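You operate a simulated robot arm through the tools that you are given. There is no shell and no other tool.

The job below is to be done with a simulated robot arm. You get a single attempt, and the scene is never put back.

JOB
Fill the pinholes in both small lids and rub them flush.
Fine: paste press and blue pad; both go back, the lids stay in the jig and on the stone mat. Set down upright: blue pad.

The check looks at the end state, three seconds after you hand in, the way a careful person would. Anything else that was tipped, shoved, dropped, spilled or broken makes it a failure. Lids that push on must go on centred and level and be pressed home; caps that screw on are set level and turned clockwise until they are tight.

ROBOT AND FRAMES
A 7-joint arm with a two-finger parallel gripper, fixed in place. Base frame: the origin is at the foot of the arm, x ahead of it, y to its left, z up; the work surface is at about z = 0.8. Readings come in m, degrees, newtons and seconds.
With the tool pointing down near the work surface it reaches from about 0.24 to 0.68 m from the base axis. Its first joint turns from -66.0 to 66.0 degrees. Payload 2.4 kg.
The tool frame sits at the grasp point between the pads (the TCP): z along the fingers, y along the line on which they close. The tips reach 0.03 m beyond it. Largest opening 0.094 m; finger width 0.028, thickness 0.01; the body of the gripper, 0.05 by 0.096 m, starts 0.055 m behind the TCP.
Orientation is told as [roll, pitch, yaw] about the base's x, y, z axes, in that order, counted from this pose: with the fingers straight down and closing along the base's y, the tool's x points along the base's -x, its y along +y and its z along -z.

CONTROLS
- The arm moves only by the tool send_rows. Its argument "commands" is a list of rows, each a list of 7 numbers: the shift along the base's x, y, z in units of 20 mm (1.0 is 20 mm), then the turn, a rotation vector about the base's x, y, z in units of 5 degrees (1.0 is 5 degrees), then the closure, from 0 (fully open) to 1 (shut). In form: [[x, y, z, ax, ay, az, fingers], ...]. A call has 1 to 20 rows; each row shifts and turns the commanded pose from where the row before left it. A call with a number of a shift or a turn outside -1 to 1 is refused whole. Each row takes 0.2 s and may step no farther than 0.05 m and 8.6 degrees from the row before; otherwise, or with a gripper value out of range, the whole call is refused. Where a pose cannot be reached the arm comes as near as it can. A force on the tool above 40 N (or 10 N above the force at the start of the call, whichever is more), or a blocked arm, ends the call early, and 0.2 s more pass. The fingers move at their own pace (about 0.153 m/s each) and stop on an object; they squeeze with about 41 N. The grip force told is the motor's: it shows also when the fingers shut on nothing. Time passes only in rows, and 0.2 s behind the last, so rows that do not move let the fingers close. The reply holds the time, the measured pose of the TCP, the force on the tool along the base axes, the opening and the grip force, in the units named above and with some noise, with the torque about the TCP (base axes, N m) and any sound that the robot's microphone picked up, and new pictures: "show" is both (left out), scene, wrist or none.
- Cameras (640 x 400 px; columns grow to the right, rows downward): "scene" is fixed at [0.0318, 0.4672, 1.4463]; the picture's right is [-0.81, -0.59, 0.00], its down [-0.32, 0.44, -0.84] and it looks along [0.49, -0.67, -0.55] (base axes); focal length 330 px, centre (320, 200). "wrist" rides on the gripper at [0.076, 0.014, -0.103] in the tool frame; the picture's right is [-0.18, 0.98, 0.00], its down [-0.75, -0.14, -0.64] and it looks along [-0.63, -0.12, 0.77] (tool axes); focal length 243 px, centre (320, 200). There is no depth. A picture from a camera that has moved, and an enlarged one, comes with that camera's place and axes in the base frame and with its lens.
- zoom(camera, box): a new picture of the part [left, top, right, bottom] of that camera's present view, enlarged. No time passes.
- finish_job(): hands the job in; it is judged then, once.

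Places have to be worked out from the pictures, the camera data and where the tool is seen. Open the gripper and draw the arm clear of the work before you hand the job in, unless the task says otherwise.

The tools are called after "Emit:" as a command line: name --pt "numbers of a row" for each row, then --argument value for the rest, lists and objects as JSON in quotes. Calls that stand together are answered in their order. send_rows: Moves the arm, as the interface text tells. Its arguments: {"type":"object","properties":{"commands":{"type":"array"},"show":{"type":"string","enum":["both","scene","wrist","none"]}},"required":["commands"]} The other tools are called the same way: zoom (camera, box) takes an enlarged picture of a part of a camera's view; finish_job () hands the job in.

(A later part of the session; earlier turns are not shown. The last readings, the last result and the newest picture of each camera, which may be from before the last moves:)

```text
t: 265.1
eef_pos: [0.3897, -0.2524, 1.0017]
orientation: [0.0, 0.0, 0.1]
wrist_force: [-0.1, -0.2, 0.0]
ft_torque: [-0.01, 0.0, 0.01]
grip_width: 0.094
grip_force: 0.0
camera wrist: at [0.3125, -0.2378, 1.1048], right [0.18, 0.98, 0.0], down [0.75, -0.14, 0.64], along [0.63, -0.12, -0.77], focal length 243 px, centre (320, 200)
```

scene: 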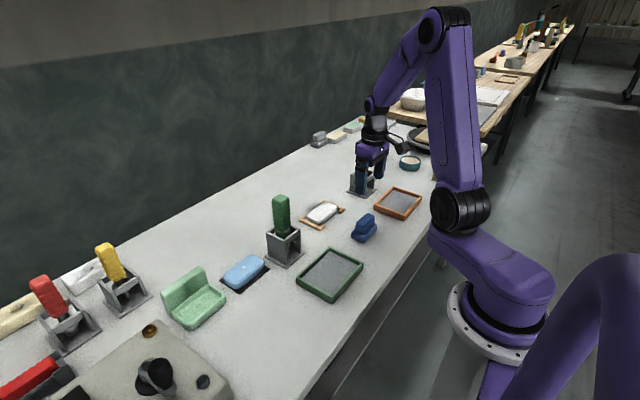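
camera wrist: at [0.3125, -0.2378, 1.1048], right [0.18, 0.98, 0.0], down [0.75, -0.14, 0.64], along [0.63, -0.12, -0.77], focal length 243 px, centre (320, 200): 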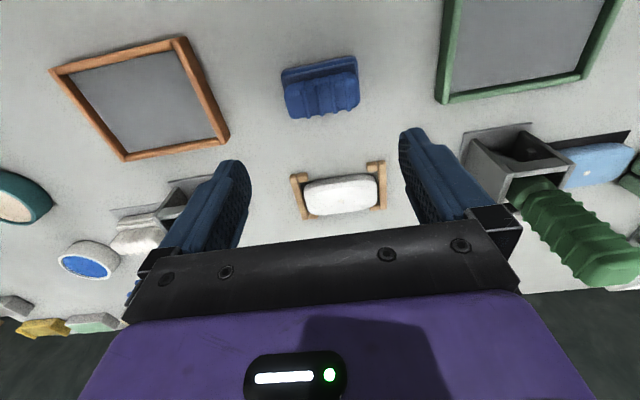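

Emit:
send_rows --pt "0 0 -1 0 0 0 0" --pt "0 0 -1 0 0 0 0" --pt "0 0 -1 0 0 0 0" --pt "0 0 -1 0 0 0 0" --pt "0 0 -1 0 0 0 0" --pt "0 0 -0.25 0 0 0 0" --pt "0 0 0 0 0 0 0" --show "wrist"

Emit:
zoom --camera "wrist" --box '[200, 60, 440, 240]'

```text
t: 266.7
eef_pos: [0.3902, -0.2512, 0.8982]
orientation: [0.0, 0.0, 0.0]
wrist_force: [0.5, -0.1, -0.5]
ft_torque: [0.0, 0.01, 0.01]
grip_width: 0.0938
grip_force: 0.0
camera wrist: at [0.3141, -0.2365, 1.0], right [0.18, 0.98, 0.0], down [0.75, -0.14, 0.64], along [0.63, -0.12, -0.77], focal length 243 px, centre (320, 200)
```

wrist: 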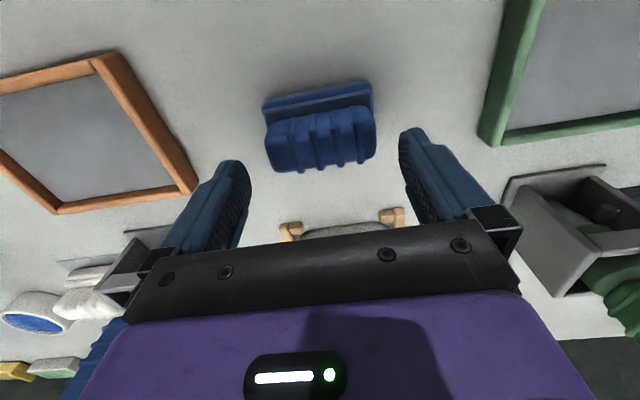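

```text
2.22 times, centred on (320, 150) of wrist
camera zoom: at [0.3141, -0.2365, 1.0], right [0.18, 0.98, 0.0], down [0.75, -0.14, 0.64], along [0.63, -0.12, -0.77], focal length 539 px, centre (320, 311)
```

zoom: 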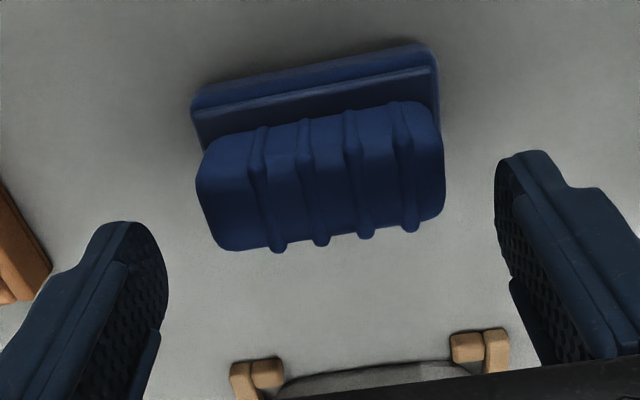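

Alignment matches my first successful grasp. I descend and close on the pad.

Emit:
send_rows --pt "0 0.02 -0.6 0 0 0 0" --pt "0 0 -0.6 0 0 0 0" --pt "0 0 -0.4 0 0 0 0" --pt "0 0 -0.21 0 0 0 0" --pt "0 0 0 0 0 0 0" --pt "0 0 0 0 0 0 0.15" --pt "0 0 0 0 0 0 1" --pt "0 0 0 0 0 0 1" --pt "0 0 0 0 0 0 1" --show "none"

Emit:
send_rows --pt "0 0 0.4 0 0 0 1" --pt "0 0 0.8 0 0 0 1" --pt "0 0 0.9 0 0 0 1" --pt "0 0 0.9 0 0 0 1" --pt "1 0 0 0 0 0 1" --pt "1 0 0 0 0 0 1" --pt "1 0 0 0 0 0 1" --pt "1 0 0 0 0 0 1" --pt "1 0 0 0 0 0 1" --pt "1 0 0 0 0 0 1" --pt "1 0 0 0 0 0 1" --pt "0.9 0.05 0 0 0 0 1" --pt "0 0 -0.8 0 0 0 1" --pt "0 0 -0.5 0 0 0 1" --pt "0 0 0 0 0 0 1" --show "both"

Emit:
zoom --camera "scene" --box '[295, 180, 350, 230]'

```text
t: 268.7
eef_pos: [0.3904, -0.2517, 0.8615]
orientation: [0.0, -0.2, 0.0]
wrist_force: [-3.2, 2.3, 10.9]
ft_torque: [0.38, 0.1, 0.05]
grip_width: 0.0744
grip_force: 41.6
stopped in row 9: the force on the tool passed its limit at 41 N (the readings are from after the stop); the commanded pose is now the measured one
```

```text
t: 271.9
eef_pos: [0.5491, -0.2514, 0.8949]
orientation: [-0.1, -0.1, 0.0]
wrist_force: [-1.3, 0.9, -1.2]
ft_torque: [0.01, -0.02, 0.01]
grip_width: 0.0739
grip_force: 40.8
camera wrist: at [0.4727, -0.2362, 0.998], right [0.18, 0.98, 0.0], down [0.75, -0.14, 0.64], along [0.63, -0.12, -0.76], focal length 243 px, centre (320, 200)
```

scene: 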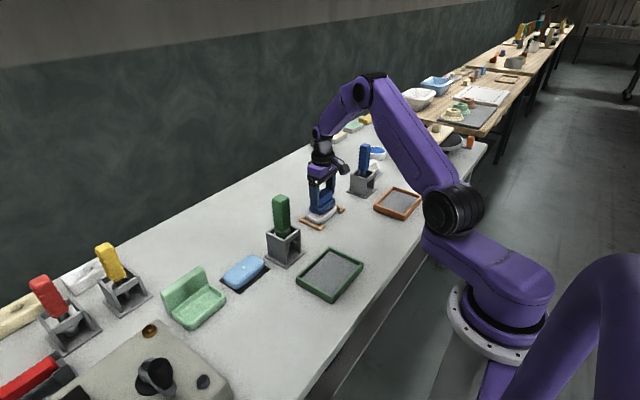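
wrist: 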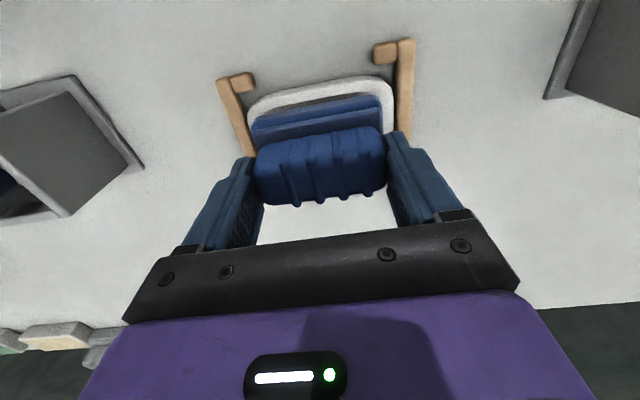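

```text
8.00 times, centred on (322, 205) of scene
camera zoom: at [0.0318, 0.4672, 1.4463], right [-0.81, -0.59, 0.0], down [-0.32, 0.44, -0.84], along [0.49, -0.67, -0.55], focal length 2637 px, centre (300, 160)
```

zoom: 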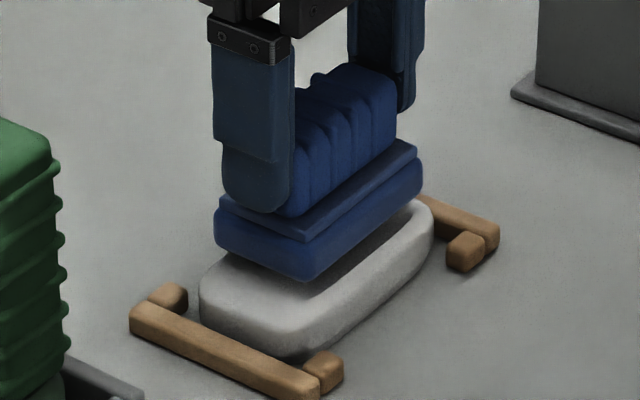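

The pad is in hand, hovering ~8 mm above the white lid. Test: shift +30 mm in x so the pad only overlaps bare lid, and find the contact height there.

Emit:
send_rows --pt "0.75 0 0 0 0 0 1" --pt "0.75 0 0 0 0 0 1" --pt "0 0 -0.2 0 0 0 1" --pt "0 0 -0.1 0 0 0 1" --pt "0 0 0 0 0 0 1" --show "none"

Emit:
zoom --camera "scene" --box '[295, 180, 350, 230]'

```text
t: 273.1
eef_pos: [0.5784, -0.25, 0.8901]
orientation: [-0.3, -0.1, 0.0]
wrist_force: [0.9, -0.5, -1.6]
ft_torque: [0.03, -0.03, -0.02]
grip_width: 0.0741
grip_force: 41.0
```

```text
8.00 times, centred on (322, 205) of scene
camera zoom: at [0.0318, 0.4672, 1.4463], right [-0.81, -0.59, 0.0], down [-0.32, 0.44, -0.84], along [0.49, -0.67, -0.55], focal length 2637 px, centre (300, 160)
```

zoom: 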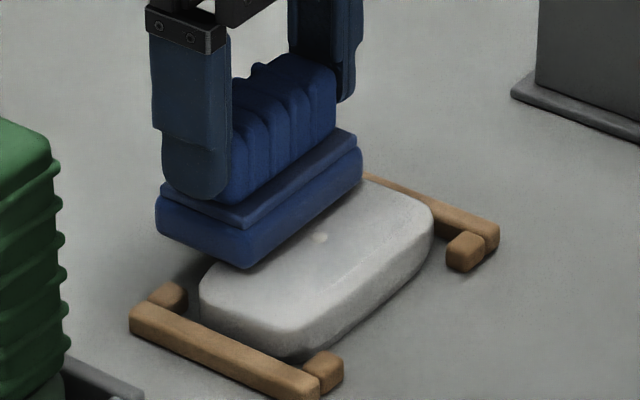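

Emit:
send_rows --pt "0 0 -0.04 0 0 0 1" --pt "0 0 -0.03 0 0 0 1" --pt "0 0 0 0 0 0 1" --pt "0 0 0 0 0 0 1" --show "none"

Emit:
send_rows --pt "0 0 -0.03 0 0 0 1" --pt "0 0 0 0 0 0 1" --pt "0 0 0 0 0 0 1" --show "none"

```text
t: 274.1
eef_pos: [0.5781, -0.2501, 0.8876]
orientation: [-0.1, 0.0, 0.0]
wrist_force: [0.0, 0.4, -0.8]
ft_torque: [-0.02, 0.0, 0.0]
grip_width: 0.0741
grip_force: 41.2
```

```text
t: 274.9
eef_pos: [0.5787, -0.2495, 0.8889]
orientation: [-0.1, -0.2, 0.1]
wrist_force: [-0.7, 0.8, 3.4]
ft_torque: [0.04, 0.16, -0.04]
grip_width: 0.074
grip_force: 41.0
```

Bare-lid contact occurs at offset ≈1.31 units. Now the same measurement with the pad centred over the cap.

Emit:
send_rows --pt "0 0 0.3 0 0 0 1" --pt "-0.75 0 0 0 0 0 1" --pt "-0.75 0 0 0 0 0 1" --pt "0 0 0 0 0 0 1" --pt "0 0 -0.15 0 0 0 1" --pt "0 0 -0.04 0 0 0 1" --pt "0 0 0 0 0 0 1" --pt "0 0 0 0 0 0 1" --show "none"

Emit:
send_rows --pt "0 0 -0.03 0 0 0 1" --pt "0 0 0 0 0 0 1" --pt "0 0 0 0 0 0 1" --show "none"

```text
t: 276.7
eef_pos: [0.5482, -0.2507, 0.89]
orientation: [-0.1, 0.0, 0.0]
wrist_force: [0.1, -1.0, -1.0]
ft_torque: [-0.02, -0.02, 0.03]
grip_width: 0.0741
grip_force: 41.2
```

```text
t: 277.5
eef_pos: [0.5485, -0.2505, 0.8886]
orientation: [-0.1, -0.1, 0.0]
wrist_force: [0.3, 0.0, -1.4]
ft_torque: [-0.01, 0.04, -0.03]
grip_width: 0.0739
grip_force: 40.9
```

Emit:
send_rows --pt "0 0 -0.03 0 0 0 1" --pt "0 0 0 0 0 0 1" --pt "0 0 0 0 0 0 1" --show "none"

Emit:
send_rows --pt "0 0 -0.03 0 0 0 1" --pt "0 0 0 0 0 0 1" --pt "0 0 0 0 0 0 1" --show "none"

```text
t: 278.3
eef_pos: [0.5489, -0.2505, 0.8869]
orientation: [-0.2, -0.1, -0.1]
wrist_force: [-0.1, 1.4, -0.6]
ft_torque: [-0.02, -0.02, -0.02]
grip_width: 0.0739
grip_force: 40.8
```

```text
t: 279.1
eef_pos: [0.5485, -0.2515, 0.8872]
orientation: [-0.2, -0.1, 0.0]
wrist_force: [-2.1, -0.5, 3.8]
ft_torque: [-0.2, 0.2, -0.03]
grip_width: 0.074
grip_force: 41.1
```

Contact over the cap is at essentially the same height as on bare lid (and at a pad corner), so the cap is not a hard obstacle – it must be worn by rubbing, and so far something was insufficient (speed/pressure). I now try a vigorous session: firmer press and fast ±18 mm strokes.

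Emit:
send_rows --pt "0 0 -0.03 0 0 0 1" --pt "0 0.9 0 0 0 0 1" --pt "0 -0.9 0 0 0 0 1" --pt "0 -0.9 0 0 0 0 1" --pt "0 0.9 0 0 0 0 1" --pt "0 0.9 0 0 0 0 1" --pt "0 -0.9 0 0 0 0 1" --pt "0 -0.9 0 0 0 0 1" --pt "0 0.9 0 0 0 0 1" --pt "0 0 0 0 0 0 1" --show "none"

```text
t: 281.3
eef_pos: [0.5479, -0.2523, 0.8885]
orientation: [-0.2, -0.2, -0.2]
wrist_force: [-1.7, -7.3, 15.4]
ft_torque: [-0.06, 0.21, 0.06]
grip_width: 0.0743
grip_force: 41.3
```

Good firm contact (16 N). I continue with two more fast sets.

Emit:
send_rows --pt "0 0.9 0 0 0 0 1" --pt "0 -0.9 0 0 0 0 1" --pt "0 -0.9 0 0 0 0 1" --pt "0 0.9 0 0 0 0 1" --pt "0 0.9 0 0 0 0 1" --pt "0 -0.9 0 0 0 0 1" --pt "0 -0.9 0 0 0 0 1" --pt "0 0.9 0 0 0 0 1" --pt "0 0.9 0 0 0 0 1" --pt "0 -0.9 0 0 0 0 1" --pt "0 -0.9 0 0 0 0 1" --pt "0 0.9 0 0 0 0 1" --pt "0 0 0 0 0 0 1" --show "none"

Emit:
send_rows --pt "0 0.9 0 0 0 0 1" --pt "0 -0.9 0 0 0 0 1" --pt "0 -0.9 0 0 0 0 1" --pt "0 0.9 0 0 0 0 1" --pt "0 0.9 0 0 0 0 1" --pt "0 -0.9 0 0 0 0 1" --pt "0 -0.9 0 0 0 0 1" --pt "0 0.9 0 0 0 0 1" --pt "0 0.9 0 0 0 0 1" --pt "0 -0.9 0 0 0 0 1" --pt "0 -0.9 0 0 0 0 1" --pt "0 0.9 0 0 0 0 1" --pt "0 0 0 0 0 0 1" --show "none"

Emit:
zoom --camera "scene" --box '[295, 180, 350, 230]'

```text
t: 284.1
eef_pos: [0.5476, -0.2512, 0.8871]
orientation: [-0.2, -0.1, 0.0]
wrist_force: [-2.3, -11.8, 23.5]
ft_torque: [0.15, 0.18, 0.09]
grip_width: 0.0739
grip_force: 41.0
```

```text
t: 284.7
eef_pos: [0.5502, -0.2361, 0.888]
orientation: [0.1, 0.1, 0.4]
wrist_force: [-2.2, -0.7, 5.9]
ft_torque: [-0.3, -0.11, -0.07]
grip_width: 0.074
grip_force: 41.3
stopped in row 2: the force on the tool passed its limit at 45 N (the readings are from after the stop); the commanded pose is now the measured one
```

```text
8.00 times, centred on (322, 205) of scene
camera zoom: at [0.0316, 0.4673, 1.4463], right [-0.81, -0.59, 0.0], down [-0.32, 0.44, -0.84], along [0.49, -0.67, -0.55], focal length 2637 px, centre (300, 160)
```

zoom: 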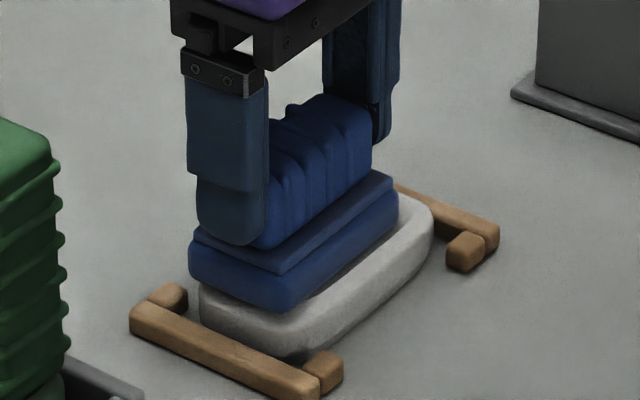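

A stronger spike stopped that set; the lid is still in its jig. I lift off and check the cap from the 24° viewpoint used before (there the cap measured 114 × 61 px).

Emit:
send_rows --pt "0 0 0.3 0 0 0 1" --pt "0 0 0.9 0 0 0 1" --pt "0 0 0.9 0 0 0 1" --pt "0 0 0.9 0 0 0 1" --pt "-0.97 0 0 0 0 -0.08 1" --pt "-0.97 0 0 0 0 0 1" --pt "-0.97 0 0 0 0 0 1" --pt "-0.97 0 0 0 0 0 1" --pt "-0.97 0 0 0 0 0 1" --pt "-0.97 0 0 0 0 0 1" --pt "-0.97 1 0 0 0 0 1" --pt "0 1 0 0 0 0 1" --pt "0 1 0 0 0 0 1" --pt "0 1 0 0 0 0 1" --pt "0 1 0 0 0 0 1" --pt "0 1 0 0 0 0 1" --pt "0 1 0 0 0 0 1" --pt "0 1 0 0 0 0 1" --pt "0 1 0 0 0 0 1" --pt "0 1 0 0 0 0 1" --show "none"

Emit:
send_rows --pt "0 1 0 0 0 0 1" --pt "0 1 0 0 0 0 1" --pt "0 1 0 0 0 0 1" --pt "0 1 0 0 0 0 1" --pt "0 1 0 0 0 0 1" --pt "0 0.25 -0.5 0 0 0 1" --pt "0 0 -0.8 0 0 0 1" --pt "0 0 -0.7 0 0 0 1" --pt "0 0 0 0 0 0 1" --show "wrist"

```text
t: 288.9
eef_pos: [0.4178, -0.0361, 0.9465]
orientation: [0.2, 0.3, -0.1]
wrist_force: [-0.8, -0.2, -1.4]
ft_torque: [-0.01, 0.05, 0.0]
grip_width: 0.0745
grip_force: 40.4
```

```text
t: 290.9
eef_pos: [0.4143, 0.0696, 0.9068]
orientation: [0.3, 0.1, 0.1]
wrist_force: [0.5, -0.6, -0.8]
ft_torque: [0.04, -0.01, 0.0]
grip_width: 0.0743
grip_force: 41.1
camera wrist: at [0.3384, 0.0835, 1.0096], right [0.18, 0.98, 0.0], down [0.76, -0.14, 0.64], along [0.63, -0.11, -0.77], focal length 243 px, centre (320, 200)
```

wrist: 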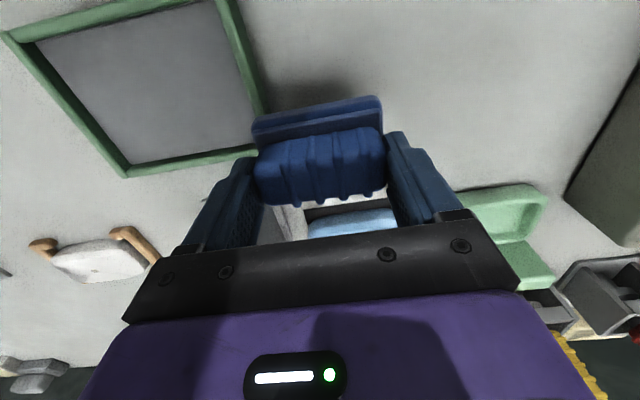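

Emit:
zoom --camera "wrist" --box '[82, 258, 112, 282]'

Emit:
zoom --camera "wrist" --box '[88, 260, 108, 274]'

```text
16.00 times, centred on (97, 270) of wrist
camera zoom: at [0.3384, 0.0835, 1.0096], right [0.18, 0.98, 0.0], down [0.76, -0.14, 0.64], along [0.63, -0.11, -0.77], focal length 3882 px, centre (3888, -920)
```

zoom: 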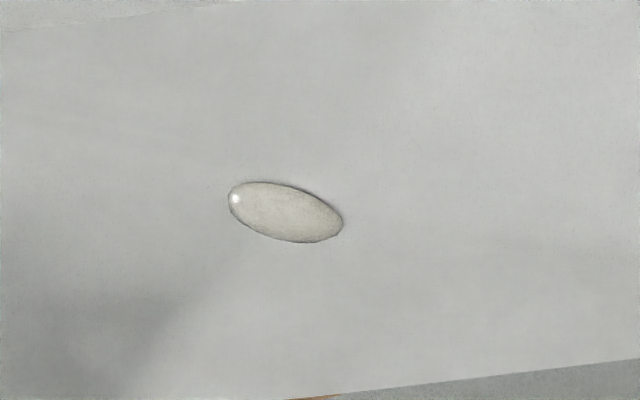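

```text
16.00 times, centred on (98, 267) of wrist
camera zoom: at [0.3384, 0.0835, 1.0096], right [0.18, 0.98, 0.0], down [0.76, -0.14, 0.64], along [0.63, -0.11, -0.77], focal length 3882 px, centre (3872, -872)
```

zoom: 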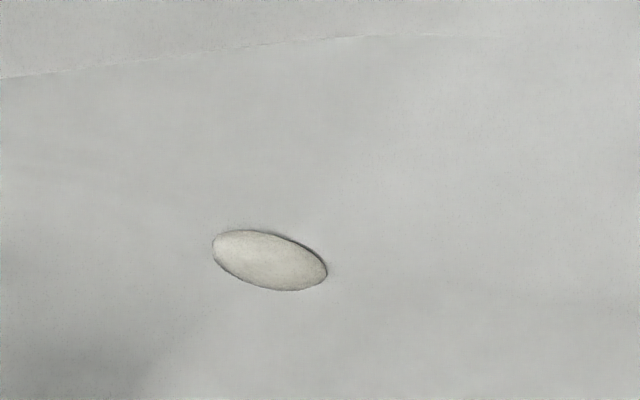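

Even vigorous rubbing left the cap unchanged (115 × 62 px), so the type of motion must matter. Next I try wiping passes across the cap in x – the pad's edge starting off the cap, sliding right over it and off the other side – with light-to-moderate pressure. Returning to the white lid.

Emit:
send_rows --pt "0 0 1 0 0 0 1" --pt "0 0 1 0 0 0 1" --pt "0 -1 0.3 0 0 0 1" --pt "0 -1 0 0 0 0 1" --pt "0 -1 0 0 0 0 1" --pt "0 -1 0 0 0 0 1" --pt "0 -1 0 0 0 0 1" --pt "0 -1 0 0 0 0 1" --pt "0 -1 0 0 0 0 1" --pt "0 -1 0 0 0 0 1" --pt "0 -1 0 0 0 0 1" --pt "0 -1 0 0 0 0 1" --pt "0 -1 0 0 0 0 1" --pt "0 -1 0 0 0 0 1" --pt "0 -1 0 0 0 0 1" --pt "0 -1 0 0 0 0 1" --pt "0 -1 0 0 0 0 1" --pt "0 -1 0 0 0 0 1" --pt "0 0 0 0 0 0 1" --show "none"

Emit:
send_rows --pt "0.9 0 0 -0.05 -0.03 0 1" --pt "0.9 0 0 0 0 0 1" --pt "0.9 0 0 0 0 0 1" --pt "0.9 0 0 0 0 0 1" --pt "0.9 0 0 0 0 0 1" --pt "0.7 0 0 0 0 0 1" --pt "0 0 -0.9 0 0 0 1" --pt "0 0 -0.9 0 0 0 1" --pt "0 0 -0.6 0 0 0 1" --pt "0 0 -0.3 0 0 0 1" --pt "0 0 0 0 0 0 1" --show "wrist"

Emit:
zoom --camera "scene" --box '[295, 180, 350, 230]'

```text
t: 294.9
eef_pos: [0.4134, -0.2518, 0.9533]
orientation: [0.3, 0.2, 0.1]
wrist_force: [0.7, 0.8, -1.5]
ft_torque: [-0.01, 0.01, -0.02]
grip_width: 0.0741
grip_force: 41.2
```

```text
t: 297.3
eef_pos: [0.5175, -0.2506, 0.8981]
orientation: [0.1, 0.1, 0.0]
wrist_force: [-0.8, -0.4, -0.6]
ft_torque: [0.02, 0.04, 0.01]
grip_width: 0.0741
grip_force: 40.9
camera wrist: at [0.4419, -0.2355, 1.0006], right [0.18, 0.98, 0.0], down [0.75, -0.14, 0.64], along [0.63, -0.12, -0.77], focal length 243 px, centre (320, 200)
```

wrist: 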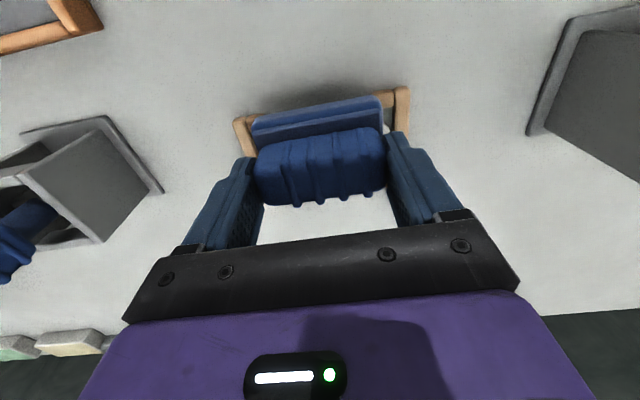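

```text
8.00 times, centred on (322, 205) of scene
camera zoom: at [0.0318, 0.4672, 1.4463], right [-0.81, -0.59, 0.0], down [-0.32, 0.44, -0.84], along [0.49, -0.67, -0.55], focal length 2637 px, centre (300, 160)
```

zoom: 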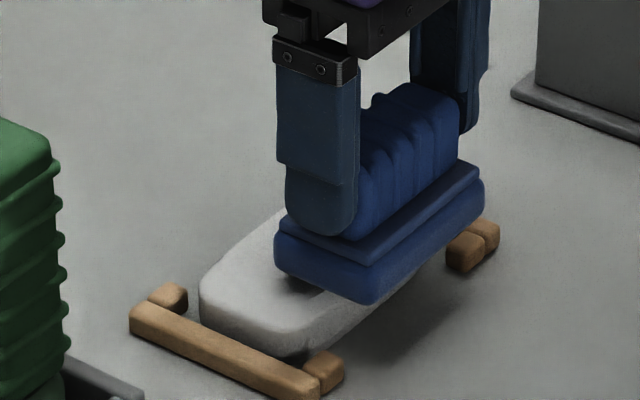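

Positioned with the pad on the near side of the cap. I lower to a light contact.

Emit:
send_rows --pt "0 0 -0.25 0 0 0 1" --pt "0 0 -0.1 0 0 0 1" --pt "0 0 -0.04 0 0 0 1" --pt "0 0 0 0 0 0 1" --show "none"

Emit:
send_rows --pt "0 0 -0.03 0 0 0 1" --pt "0 0 0 0 0 0 1" --show "none"

```text
t: 298.3
eef_pos: [0.5194, -0.2501, 0.8916]
orientation: [0.1, -0.1, 0.0]
wrist_force: [0.6, 0.5, -0.9]
ft_torque: [0.01, 0.03, 0.0]
grip_width: 0.0742
grip_force: 41.2
```

```text
t: 298.9
eef_pos: [0.5189, -0.2508, 0.8909]
orientation: [0.1, -0.1, 0.0]
wrist_force: [0.1, 0.4, -1.2]
ft_torque: [-0.02, -0.01, 0.01]
grip_width: 0.0742
grip_force: 41.5
```

Emit:
send_rows --pt "0 0 -0.04 0 0 0 1" --pt "0 0 -0.03 0 0 0 1" --pt "0 0 0 0 0 0 1" --show "none"

Emit:
send_rows --pt "0 0 -0.03 0 0 0 1" --pt "0 0 0 0 0 0 1" --show "none"

```text
t: 299.7
eef_pos: [0.518, -0.2491, 0.8889]
orientation: [0.1, 0.0, 0.0]
wrist_force: [0.9, -0.4, -1.6]
ft_torque: [0.02, 0.0, 0.02]
grip_width: 0.0741
grip_force: 41.0
```

```text
t: 300.3
eef_pos: [0.519, -0.2493, 0.8883]
orientation: [0.1, 0.1, 0.0]
wrist_force: [0.0, 0.5, -1.6]
ft_torque: [-0.01, -0.01, 0.04]
grip_width: 0.0741
grip_force: 40.7
```

Emit:
send_rows --pt "0 0 -0.03 0 0 0 1" --pt "0 0 0 0 0 0 1" --show "none"

Emit:
send_rows --pt "0 0 -0.02 0 0 0 1" --pt "0 0 0 0 0 0 1" --show "none"

```text
t: 300.9
eef_pos: [0.519, -0.251, 0.889]
orientation: [0.1, 0.0, 0.0]
wrist_force: [0.2, 0.0, -1.1]
ft_torque: [0.01, -0.05, 0.02]
grip_width: 0.0742
grip_force: 41.1
```

```text
t: 301.5
eef_pos: [0.5203, -0.2494, 0.8884]
orientation: [0.0, 0.0, 0.0]
wrist_force: [0.0, -0.5, -0.3]
ft_torque: [-0.04, -0.04, -0.01]
grip_width: 0.0742
grip_force: 40.7
```

Just touching. I make a slow crossing pass in x over the cap and back.

Emit:
send_rows --pt "0 0 -0.015 0 0 0 1" --pt "0.5 0 0 0 0 0 1" --pt "0.5 0 0 0 0 0 1" --pt "0.5 0 0 0 0 0 1" --pt "0.5 0 0 0 0 0 1" --pt "0.5 0 0 0 0 0 1" --pt "0.5 0 0 0 0 0 1" --pt "0 0 0 0 0 0 1" --show "none"

Emit:
zoom --camera "scene" --box '[300, 190, 350, 230]'

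Emit:
zoom --camera "scene" --box '[318, 205, 328, 214]'

```text
t: 303.3
eef_pos: [0.5786, -0.2496, 0.8864]
orientation: [0.0, 0.1, 0.0]
wrist_force: [-8.7, -0.3, 20.3]
ft_torque: [0.03, 0.73, 0.04]
grip_width: 0.0743
grip_force: 40.6
```

```text
10.00 times, centred on (325, 210) of scene
camera zoom: at [0.0312, 0.4673, 1.4463], right [-0.81, -0.59, 0.0], down [-0.32, 0.44, -0.84], along [0.49, -0.67, -0.55], focal length 3296 px, centre (270, 100)
```

zoom: 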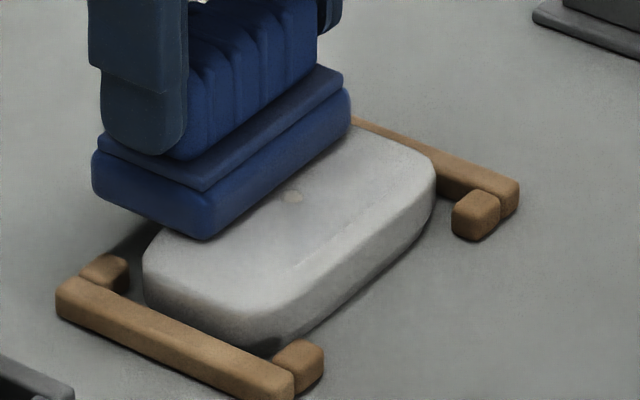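

```text
16.00 times, centred on (323, 210) of scene
camera zoom: at [0.0312, 0.4673, 1.4463], right [-0.81, -0.59, 0.0], down [-0.32, 0.44, -0.84], along [0.49, -0.67, -0.55], focal length 5274 px, centre (272, 48)
```

zoom: 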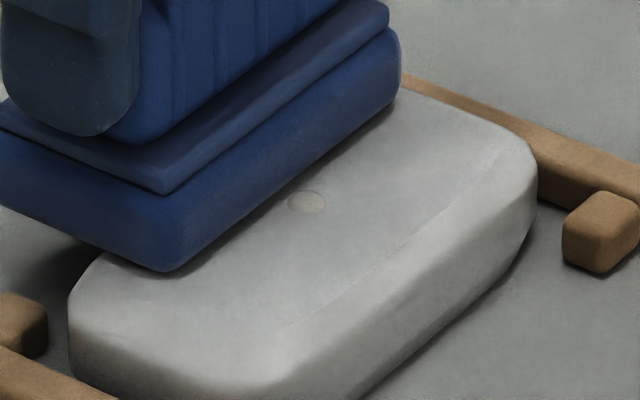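

One crossing done (force rose to ~20 N at the end). I ease up and make the return pass more lightly.

Emit:
send_rows --pt "0 0 0.04 0 0 0 1" --pt "-0.5 0 0 0 0 0 1" --pt "-0.5 0 0 0 0 0 1" --pt "-0.5 0 0 0 0 0 1" --pt "-0.5 0 0 0 0 0 1" --pt "-0.5 0 0 0 0 0 1" --pt "-0.5 0 0 0 0 0 1" --pt "0 0 0 0 0 0 1" --show "none"

Emit:
send_rows --pt "0.5 0 0 0 0 0 1" --pt "0.5 0 0 0 0 0 1" --pt "0.5 0 0 0 0 0 1" --pt "0.5 0 0 0 0 0 1" --pt "0.5 0 0 0 0 0 1" --pt "0.5 0 0 0 0 0 1" --pt "-0.5 0 0 0 0 0 1" --pt "-0.5 0 0 0 0 0 1" --pt "-0.5 0 0 0 0 0 1" --pt "-0.5 0 0 0 0 0 1" --pt "-0.5 0 0 0 0 0 1" --pt "-0.5 0 0 0 0 0 1" --pt "0 0 0 0 0 0 1" --show "none"

Emit:
zoom --camera "scene" --box '[318, 205, 328, 214]'

```text
t: 305.1
eef_pos: [0.5189, -0.2496, 0.8878]
orientation: [0.0, -0.1, 0.1]
wrist_force: [3.4, 0.6, 6.5]
ft_torque: [0.16, -0.39, -0.04]
grip_width: 0.0741
grip_force: 40.9
```

```text
t: 307.9
eef_pos: [0.5171, -0.2502, 0.8887]
orientation: [0.0, 0.0, -0.1]
wrist_force: [0.8, 0.4, -2.0]
ft_torque: [-0.02, -0.04, 0.0]
grip_width: 0.074
grip_force: 40.7
```

```text
16.00 times, centred on (323, 210) of scene
camera zoom: at [0.0318, 0.4672, 1.4463], right [-0.81, -0.59, 0.0], down [-0.32, 0.44, -0.84], along [0.49, -0.67, -0.55], focal length 5274 px, centre (272, 48)
```

zoom: 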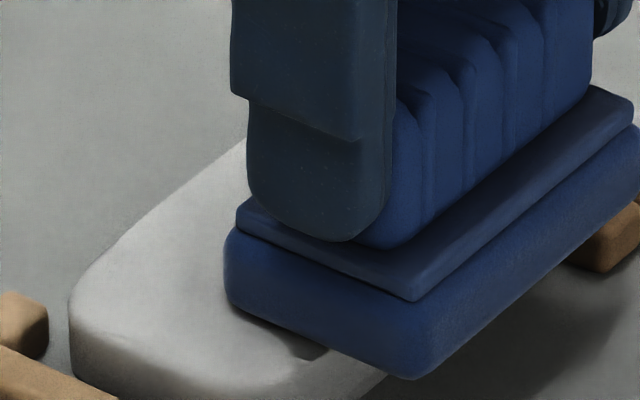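

I lift off and check the cap from the same 24° viewpoint again.

Emit:
send_rows --pt "0 0 0.4 0 0 0 1" --pt "0 0 0.9 0 0 0 1" --pt "0 0 0.9 0 0 0 1" --pt "0 0 0.9 0 0 0 1" --pt "-0.9 0 0 0 0 0 1" --pt "-0.9 0 0 0 0 0 1" --pt "-0.9 0 0 0 0 0 1" --pt "-0.9 0.5 0 0 0 0 1" --pt "-0.9 1 0 0 0 0 1" --pt "-0.67 1 0 0 0 0 1" --pt "0 1 0 0 0 0 1" --pt "0 1 0 0 0 0 1" --pt "0 1 0 0 0 0 1" --pt "0 1 0 0 0 0 1" --pt "0 1 0 0 0 0 1" --pt "0 1 0 0 0 0 1" --pt "0 1 0 0 0 0 1" --pt "0 1 0 0 0 0 1" --pt "0 1 0 0 0 0 1" --pt "0 1 0 0 0 0 1" --show "none"

Emit:
send_rows --pt "0 1 0 0 0 0 1" --pt "0 1 0 0 0 0 1" --pt "0 1 0 0 0 0 1" --pt "0 0.5 -0.6 0 0 0 1" --pt "0 0 -0.8 0 0 0 1" --pt "0 0 -0.8 0 0 0 1" --pt "0 0 0 0 0 0 1" --show "wrist"

Emit:
zoom --camera "wrist" --box '[82, 258, 112, 282]'

```text
t: 312.1
eef_pos: [0.4146, -0.0004, 0.9504]
orientation: [0.1, 0.1, 0.0]
wrist_force: [0.0, -0.3, -1.1]
ft_torque: [-0.01, -0.03, -0.02]
grip_width: 0.0738
grip_force: 41.2
```

```text
t: 313.7
eef_pos: [0.4144, 0.0691, 0.9057]
orientation: [0.2, 0.0, 0.0]
wrist_force: [0.0, 0.4, -1.4]
ft_torque: [-0.04, -0.02, 0.01]
grip_width: 0.0741
grip_force: 41.2
camera wrist: at [0.3385, 0.0839, 1.0089], right [0.18, 0.98, 0.0], down [0.75, -0.14, 0.64], along [0.63, -0.12, -0.77], focal length 243 px, centre (320, 200)
```

wrist: 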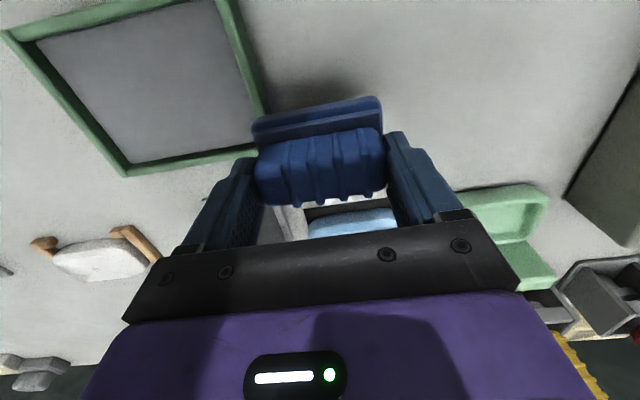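

```text
16.00 times, centred on (97, 270) of wrist
camera zoom: at [0.3385, 0.0839, 1.0089], right [0.18, 0.98, 0.0], down [0.75, -0.14, 0.64], along [0.63, -0.12, -0.77], focal length 3882 px, centre (3888, -920)
```

zoom: 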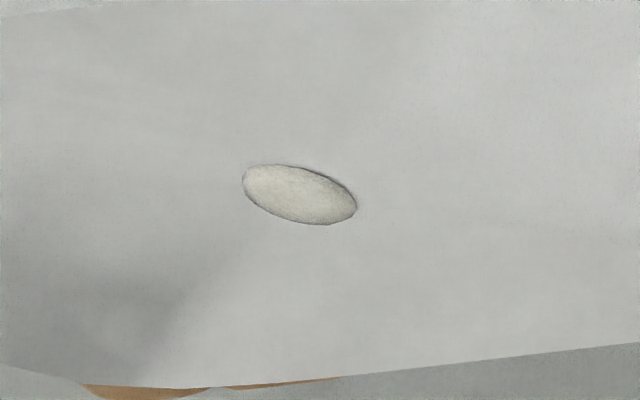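

No change from crossing wipes either. A likely gate is steady, moderate pressure over full-length strokes – my force swung between 0 and 45 N. I go back to the white lid and rub in long ±20 mm strokes at moderate speed, re-trimming the height after every stroke to hold ~5–10 N.

Emit:
send_rows --pt "0 0 1 0 0 0 1" --pt "0 0 1 0 0 0 1" --pt "0 -1 0.3 0 0 0 1" --pt "0 -1 0 0 0 0 1" --pt "0 -1 0 0 0 0 1" --pt "0 -1 0 0 0 0 1" --pt "0 -1 0 0 0 0 1" --pt "0 -1 0 0 0 0 1" --pt "0 -1 0 0 0 0 1" --pt "0 -1 0 0 0 0 1" --pt "0 -1 0 0 0 0 1" --pt "0 -1 0 0 0 0 1" --pt "0 -1 0 0 0 0 1" --pt "0 -1 0 0 0 0 1" --pt "0 -1 0 0 0 0 1" --pt "0 -1 0 0 0 0 1" --pt "0 -1 0 0 0 0 1" --pt "0 -0.9 0 0 0 0 1" --pt "0 0 0 0 0 0 1" --show "none"

Emit:
send_rows --pt "0.95 0 0 0 0 0 1" --pt "0.95 0 0 0 0 0 1" --pt "0.95 0 0 0 0 0 1" --pt "0.95 0 0 0 0 0 1" --pt "0.95 0 0 0 0 0 1" --pt "0.95 0 0 0 0 0 1" --pt "0.95 0 0 0 0 0 1" --pt "0 0 -0.9 0 0 0 1" --pt "0 0 -0.9 0 0 0 1" --pt "0 0 -0.7 0 0 0 1" --pt "0 0 -0.4 0 0 0 1" --pt "0 0 0 0 0 0 1" --show "none"

```text
t: 317.7
eef_pos: [0.4149, -0.2489, 0.9522]
orientation: [0.1, 0.0, 0.0]
wrist_force: [-0.1, 0.2, -1.7]
ft_torque: [0.0, 0.0, -0.01]
grip_width: 0.074
grip_force: 41.7
```

```text
t: 320.3
eef_pos: [0.5475, -0.247, 0.8943]
orientation: [0.0, 0.0, 0.1]
wrist_force: [0.0, -0.9, -0.8]
ft_torque: [0.01, 0.01, -0.02]
grip_width: 0.074
grip_force: 41.2
```

Emit:
send_rows --pt "0 0 -0.15 0 0 0 1" --pt "0 0 -0.05 0 0 0 1" --pt "0 0 -0.04 0 0 0 1" --pt "0 0 0 0 0 0 1" --show "none"

Emit:
send_rows --pt "0 0 -0.03 0 0 0 1" --pt "0 0 0 0 0 0 1" --show "none"

Emit:
send_rows --pt "0 0 -0.03 0 0 0 1" --pt "0 0 0 0 0 0 1" --show "none"

```text
t: 321.3
eef_pos: [0.5488, -0.2487, 0.8889]
orientation: [0.0, 0.0, 0.0]
wrist_force: [0.6, -0.3, -1.5]
ft_torque: [-0.02, 0.0, 0.0]
grip_width: 0.0739
grip_force: 41.2
```

```text
t: 321.9
eef_pos: [0.5491, -0.2484, 0.8884]
orientation: [0.1, 0.1, 0.0]
wrist_force: [-0.2, -0.1, -0.3]
ft_torque: [0.0, -0.02, 0.04]
grip_width: 0.0742
grip_force: 40.8
```

```text
t: 322.5
eef_pos: [0.5465, -0.2485, 0.8882]
orientation: [0.1, 0.0, 0.0]
wrist_force: [-0.5, 0.2, -1.1]
ft_torque: [-0.01, -0.01, -0.03]
grip_width: 0.0739
grip_force: 40.8
```

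Emit:
send_rows --pt "0 0 -0.03 0 0 0 1" --pt "0 0 0 0 0 0 1" --show "none"

Emit:
send_rows --pt "0 0 -0.02 0 0 0 1" --pt "0 0 0 0 0 0 1" --show "none"

```text
t: 323.1
eef_pos: [0.5476, -0.2488, 0.8874]
orientation: [0.1, 0.0, 0.0]
wrist_force: [0.5, -1.2, 2.1]
ft_torque: [-0.1, -0.09, 0.03]
grip_width: 0.074
grip_force: 40.7
```

```text
t: 323.7
eef_pos: [0.5482, -0.2486, 0.8891]
orientation: [0.0, 0.0, 0.1]
wrist_force: [-4.7, -0.6, 12.7]
ft_torque: [-0.04, 0.09, 0.01]
grip_width: 0.0742
grip_force: 41.0
```

Flat, central contact at ~13 N. Now long slow strokes, reading the force each time.

Emit:
send_rows --pt "0 0.25 0.01 0 0 0 1" --pt "0 0.25 0 0 0 0 1" --pt "0 0.25 0 0 0 0 1" --pt "0 0.25 0 0 0 0 1" --show "none"

Emit:
send_rows --pt "0 -0.25 0 0 0 0 1" --pt "0 -0.25 0 0 0 0 1" --pt "0 -0.25 0 0 0 0 1" --pt "0 -0.25 0 0 0 0 1" --show "none"

Emit:
send_rows --pt "0 -0.25 0 0 0 0 1" --pt "0 -0.25 0 0 0 0 1" --pt "0 -0.25 0 0 0 0 1" --pt "0 -0.25 0 0 0 0 1" --show "none"

Emit:
send_rows --pt "0 0.25 0 0 0 0 1" --pt "0 0.25 0 0 0 0 1" --pt "0 0.25 0 0 0 0 1" --pt "0 0.25 0 0 0 0 1" --show "none"

```text
t: 324.7
eef_pos: [0.5491, -0.2293, 0.8884]
orientation: [0.0, 0.1, -0.1]
wrist_force: [-0.1, -5.1, 10.7]
ft_torque: [-0.39, -0.08, -0.09]
grip_width: 0.074
grip_force: 41.8
```

```text
t: 325.7
eef_pos: [0.551, -0.2461, 0.8896]
orientation: [0.2, -0.1, 0.1]
wrist_force: [1.1, 12.2, 25.7]
ft_torque: [0.55, -0.04, -0.01]
grip_width: 0.0742
grip_force: 41.3
```

```text
t: 326.7
eef_pos: [0.5476, -0.2698, 0.8861]
orientation: [0.0, -0.1, 0.0]
wrist_force: [0.6, 9.4, 20.2]
ft_torque: [0.42, -0.15, 0.02]
grip_width: 0.0742
grip_force: 41.4
```

```text
t: 327.7
eef_pos: [0.5486, -0.2507, 0.8886]
orientation: [0.0, 0.0, 0.0]
wrist_force: [-2.4, -9.6, 19.2]
ft_torque: [-0.35, 0.17, 0.06]
grip_width: 0.0739
grip_force: 40.9
```

Contact is steady but 20 N; I ease a bit and continue full strokes.

Emit:
send_rows --pt "0 0.25 0.025 0 0 0 1" --pt "0 0.25 0 0 0 0 1" --pt "0 0.25 0 0 0 0 1" --pt "0 0.25 0 0 0 0 1" --show "none"

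Emit:
send_rows --pt "0 -0.25 0 0 0 0 1" --pt "0 -0.25 0 0 0 0 1" --pt "0 -0.25 0 0 0 0 1" --pt "0 -0.25 0 0 0 0 1" --show "none"

Emit:
send_rows --pt "0 -0.25 0 0 0 0 1" --pt "0 -0.25 0 0 0 0 1" --pt "0 -0.25 0 0 0 0 1" --pt "0 -0.25 0 0 0 0 1" --show "none"

Emit:
send_rows --pt "0 0.25 0 0 0 0 1" --pt "0 0.25 0 0 0 0 1" --pt "0 0.25 0 0 0 0 1" --pt "0 0.25 0 0 0 0 1" --show "none"

```text
t: 328.7
eef_pos: [0.5477, -0.2261, 0.8893]
orientation: [0.1, 0.1, 0.0]
wrist_force: [0.7, -5.5, 8.5]
ft_torque: [-0.59, -0.22, -0.14]
grip_width: 0.0739
grip_force: 40.7
```

```text
t: 329.7
eef_pos: [0.5467, -0.2484, 0.8874]
orientation: [0.1, 0.1, 0.1]
wrist_force: [1.7, 3.9, 5.1]
ft_torque: [0.04, -0.19, 0.14]
grip_width: 0.0741
grip_force: 41.2
```

```text
t: 330.7
eef_pos: [0.5469, -0.2686, 0.8873]
orientation: [0.1, 0.0, 0.0]
wrist_force: [-0.2, 1.5, 3.2]
ft_torque: [-0.02, -0.01, 0.02]
grip_width: 0.0739
grip_force: 41.4
```

```text
t: 331.7
eef_pos: [0.5484, -0.2474, 0.8886]
orientation: [0.0, 0.1, 0.0]
wrist_force: [-1.0, -0.6, 1.0]
ft_torque: [-0.12, -0.03, -0.05]
grip_width: 0.0739
grip_force: 40.8
```

Now in a moderate 2–10 N band. I trim down slightly and continue several full strokes at this gentle pressure.

Emit:
send_rows --pt "0 0.25 -0.01 0 0 0 1" --pt "0 0.25 0 0 0 0 1" --pt "0 0.25 0 0 0 0 1" --pt "0 0.25 0 0 0 0 1" --pt "0 -0.25 0 0 0 0 1" --pt "0 -0.25 0 0 0 0 1" --pt "0 -0.25 0 0 0 0 1" --pt "0 -0.25 0 0 0 0 1" --show "none"

Emit:
send_rows --pt "0 -0.25 0 0 0 0 1" --pt "0 -0.25 0 0 0 0 1" --pt "0 -0.25 0 0 0 0 1" --pt "0 -0.25 0 0 0 0 1" --pt "0 0.25 0 0 0 0 1" --pt "0 0.25 0 0 0 0 1" --pt "0 0.25 0 0 0 0 1" --pt "0 0.25 0 0 0 0 1" --show "none"

Emit:
send_rows --pt "0 0.25 0 0 0 0 1" --pt "0 0.25 0 0 0 0 1" --pt "0 0.25 0 0 0 0 1" --pt "0 0.25 0 0 0 0 1" --pt "0 -0.25 0 0 0 0 1" --pt "0 -0.25 0 0 0 0 1" --pt "0 -0.25 0 0 0 0 1" --pt "0 -0.25 0 0 0 0 1" --show "none"

Emit:
send_rows --pt "0 -0.25 0 0 0 0 1" --pt "0 -0.25 0 0 0 0 1" --pt "0 -0.25 0 0 0 0 1" --pt "0 -0.25 0 0 0 0 1" --pt "0 0.25 0 0 0 0 1" --pt "0 0.25 0 0 0 0 1" --pt "0 0.25 0 0 0 0 1" --pt "0 0.25 0 0 0 0 1" --show "none"

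```text
t: 333.5
eef_pos: [0.5487, -0.2481, 0.8874]
orientation: [0.1, -0.1, -0.1]
wrist_force: [0.9, 3.6, 5.4]
ft_torque: [-0.04, -0.04, 0.01]
grip_width: 0.0742
grip_force: 41.1
```

```text
t: 335.3
eef_pos: [0.5487, -0.2492, 0.8873]
orientation: [0.1, -0.1, -0.1]
wrist_force: [0.5, -5.2, 9.6]
ft_torque: [-0.31, 0.05, 0.09]
grip_width: 0.0739
grip_force: 41.3
```

```text
t: 337.1
eef_pos: [0.5485, -0.2479, 0.8877]
orientation: [0.1, 0.0, 0.1]
wrist_force: [-0.6, 5.1, 9.0]
ft_torque: [0.01, -0.05, 0.02]
grip_width: 0.0739
grip_force: 40.9
```

```text
t: 338.9
eef_pos: [0.5477, -0.25, 0.8885]
orientation: [-0.1, -0.1, 0.0]
wrist_force: [-0.8, -5.1, 9.8]
ft_torque: [-0.24, 0.08, 0.04]
grip_width: 0.074
grip_force: 41.1
```

Very steady 6–11 N over four full strokes. I lift off and inspect again.

Emit:
send_rows --pt "0 0 0.4 0 0 0 1" --pt "0 0 0.9 0 0 0 1" --pt "0 0 0.9 0 0 0 1" --pt "0 0 0.9 0 0 0 1" --pt "-0.96 0 0 0 0 0 1" --pt "-0.96 0 0 0 0 0 1" --pt "-0.96 0 0 0 0 0 1" --pt "-0.96 0 0 0 0 0 1" --pt "-0.96 0 0 0 0 0 1" --pt "-0.96 0.5 0 0 0 0 1" --pt "-0.94 1 0 0 0 0 1" --pt "0 1 0 0 0 0 1" --pt "0 1 0 0 0 0 1" --pt "0 1 0 0 0 0 1" --pt "0 1 0 0 0 0 1" --pt "0 1 0 0 0 0 1" --pt "0 1 0 0 0 0 1" --pt "0 1 0 0 0 0 1" --pt "0 1 0 0 0 0 1" --pt "0 1 0 0 0 0 1" --show "none"

Emit:
send_rows --pt "0 1 0 0 0 0 1" --pt "0 1 0 0 0 0 1" --pt "0 1 0 0 0 0 1" --pt "0 1 0 0 0 0 1" --pt "0 1 -0.2 0 0 0 1" --pt "0 0.4 -0.6 0 0 0 1" --pt "0 0 -0.8 0 0 0 1" --pt "0 0 -0.7 0 0 0 1" --pt "0 0 0 0 0 0 1" --show "wrist"

Emit:
zoom --camera "wrist" --box '[82, 258, 112, 282]'

```text
t: 343.1
eef_pos: [0.4135, -0.039, 0.9485]
orientation: [0.2, 0.1, 0.0]
wrist_force: [1.0, -0.9, -1.5]
ft_torque: [-0.02, -0.03, -0.03]
grip_width: 0.0741
grip_force: 40.8
```

```text
t: 345.1
eef_pos: [0.4161, 0.0711, 0.9051]
orientation: [0.2, 0.0, 0.0]
wrist_force: [-0.8, -0.1, -1.5]
ft_torque: [0.01, 0.03, 0.01]
grip_width: 0.0742
grip_force: 41.5
camera wrist: at [0.339, 0.0852, 1.0073], right [0.18, 0.98, 0.0], down [0.75, -0.14, 0.64], along [0.63, -0.12, -0.77], focal length 243 px, centre (320, 200)
```

wrist: 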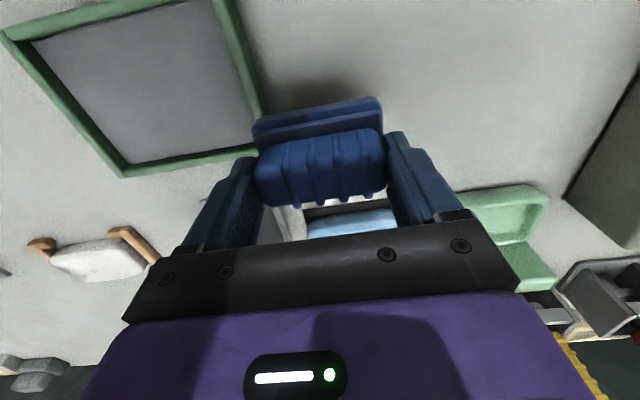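

```text
16.00 times, centred on (97, 270) of wrist
camera zoom: at [0.339, 0.0852, 1.0073], right [0.18, 0.98, 0.0], down [0.75, -0.14, 0.64], along [0.63, -0.12, -0.77], focal length 3882 px, centre (3888, -920)
```

zoom: 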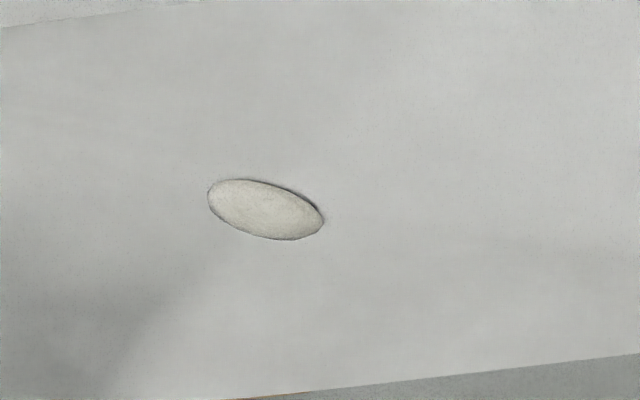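

Still unchanged after steady, long linear strokes. The one kind of rubbing I haven't done is a circular rub; I try that now on the blue lid (closest), first moving over it.

Emit:
send_rows --pt "0 0 1 0 0 0 1" --pt "0 0 1 0 0 0 1" --pt "0 0.7 1 0 0 0 1" --pt "0.9 0 0 0 0 0 1" --pt "0.9 0 0 0 0 0 1" --pt "0.9 0 0 0 0 0 1" --pt "0.9 0 0 0 0 0 1" --pt "0.9 0 0 0 0 0 1" --pt "0.9 0 0 0 0 0 1" --pt "0.9 0 0 0 0 0 1" --pt "0.9 0 0 0 0 0 1" --pt "0 0 -1 0 0 0 1" --pt "0 0 -1 0 0 0 1" --pt "0 0 -0.9 0 0 0 1" --pt "0 0 0 0 0 0 1" --show "none"

Emit:
zoom --camera "scene" --box '[205, 225, 285, 295]'

```text
t: 348.3
eef_pos: [0.5593, 0.0836, 0.9065]
orientation: [0.1, 0.0, 0.1]
wrist_force: [0.3, -0.3, -0.9]
ft_torque: [-0.01, 0.01, -0.01]
grip_width: 0.0742
grip_force: 40.9
```

```text
5.71 times, centred on (245, 260) of scene
camera zoom: at [0.0318, 0.4672, 1.4463], right [-0.81, -0.59, 0.0], down [-0.32, 0.44, -0.84], along [0.49, -0.67, -0.55], focal length 1884 px, centre (749, -143)
```

zoom: 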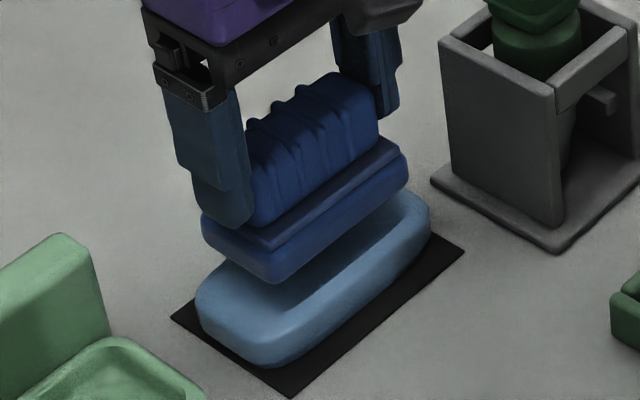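

Emit:
send_rows --pt "0 0 -0.4 0 0 0 1" --pt "0 0 -0.25 0 0 0 1" --pt "0 0 -0.06 0 0 0 1" --pt "0 0 0 0 0 0 1" --show "none"

Emit:
send_rows --pt "0 0 -0.04 0 0 0 1" --pt "0 0 0 0 0 0 1" --show "none"

Emit:
send_rows --pt "0 0 -0.03 0 0 0 1" --pt "0 0 0 0 0 0 1" --show "none"

```text
t: 349.3
eef_pos: [0.5578, 0.084, 0.8919]
orientation: [0.2, 0.0, 0.1]
wrist_force: [0.2, 0.5, -1.4]
ft_torque: [0.03, 0.01, 0.03]
grip_width: 0.074
grip_force: 41.2
```

```text
t: 349.9
eef_pos: [0.5589, 0.0846, 0.8902]
orientation: [0.0, 0.0, 0.0]
wrist_force: [-0.2, -0.1, -1.3]
ft_torque: [-0.02, 0.01, -0.02]
grip_width: 0.0739
grip_force: 41.4
```

```text
t: 350.5
eef_pos: [0.5578, 0.0835, 0.8894]
orientation: [0.1, 0.0, 0.0]
wrist_force: [0.6, 0.3, -1.6]
ft_torque: [0.01, -0.01, -0.02]
grip_width: 0.0742
grip_force: 41.0
```

Emit:
send_rows --pt "0 0 -0.03 0 0 0 1" --pt "0 0 0 0 0 0 1" --show "none"

Emit:
send_rows --pt "0 0 -0.02 0 0 0 1" --pt "0 0 0 0 0 0 1" --show "none"

```text
t: 351.1
eef_pos: [0.5568, 0.0838, 0.8899]
orientation: [0.2, 0.1, -0.1]
wrist_force: [-1.9, 0.6, 4.8]
ft_torque: [-0.22, 0.05, -0.03]
grip_width: 0.074
grip_force: 41.2
```

```text
t: 351.7
eef_pos: [0.5572, 0.0832, 0.8891]
orientation: [0.1, 0.0, 0.1]
wrist_force: [-4.4, 0.4, 8.2]
ft_torque: [-0.17, 0.13, -0.05]
grip_width: 0.0742
grip_force: 40.8
```

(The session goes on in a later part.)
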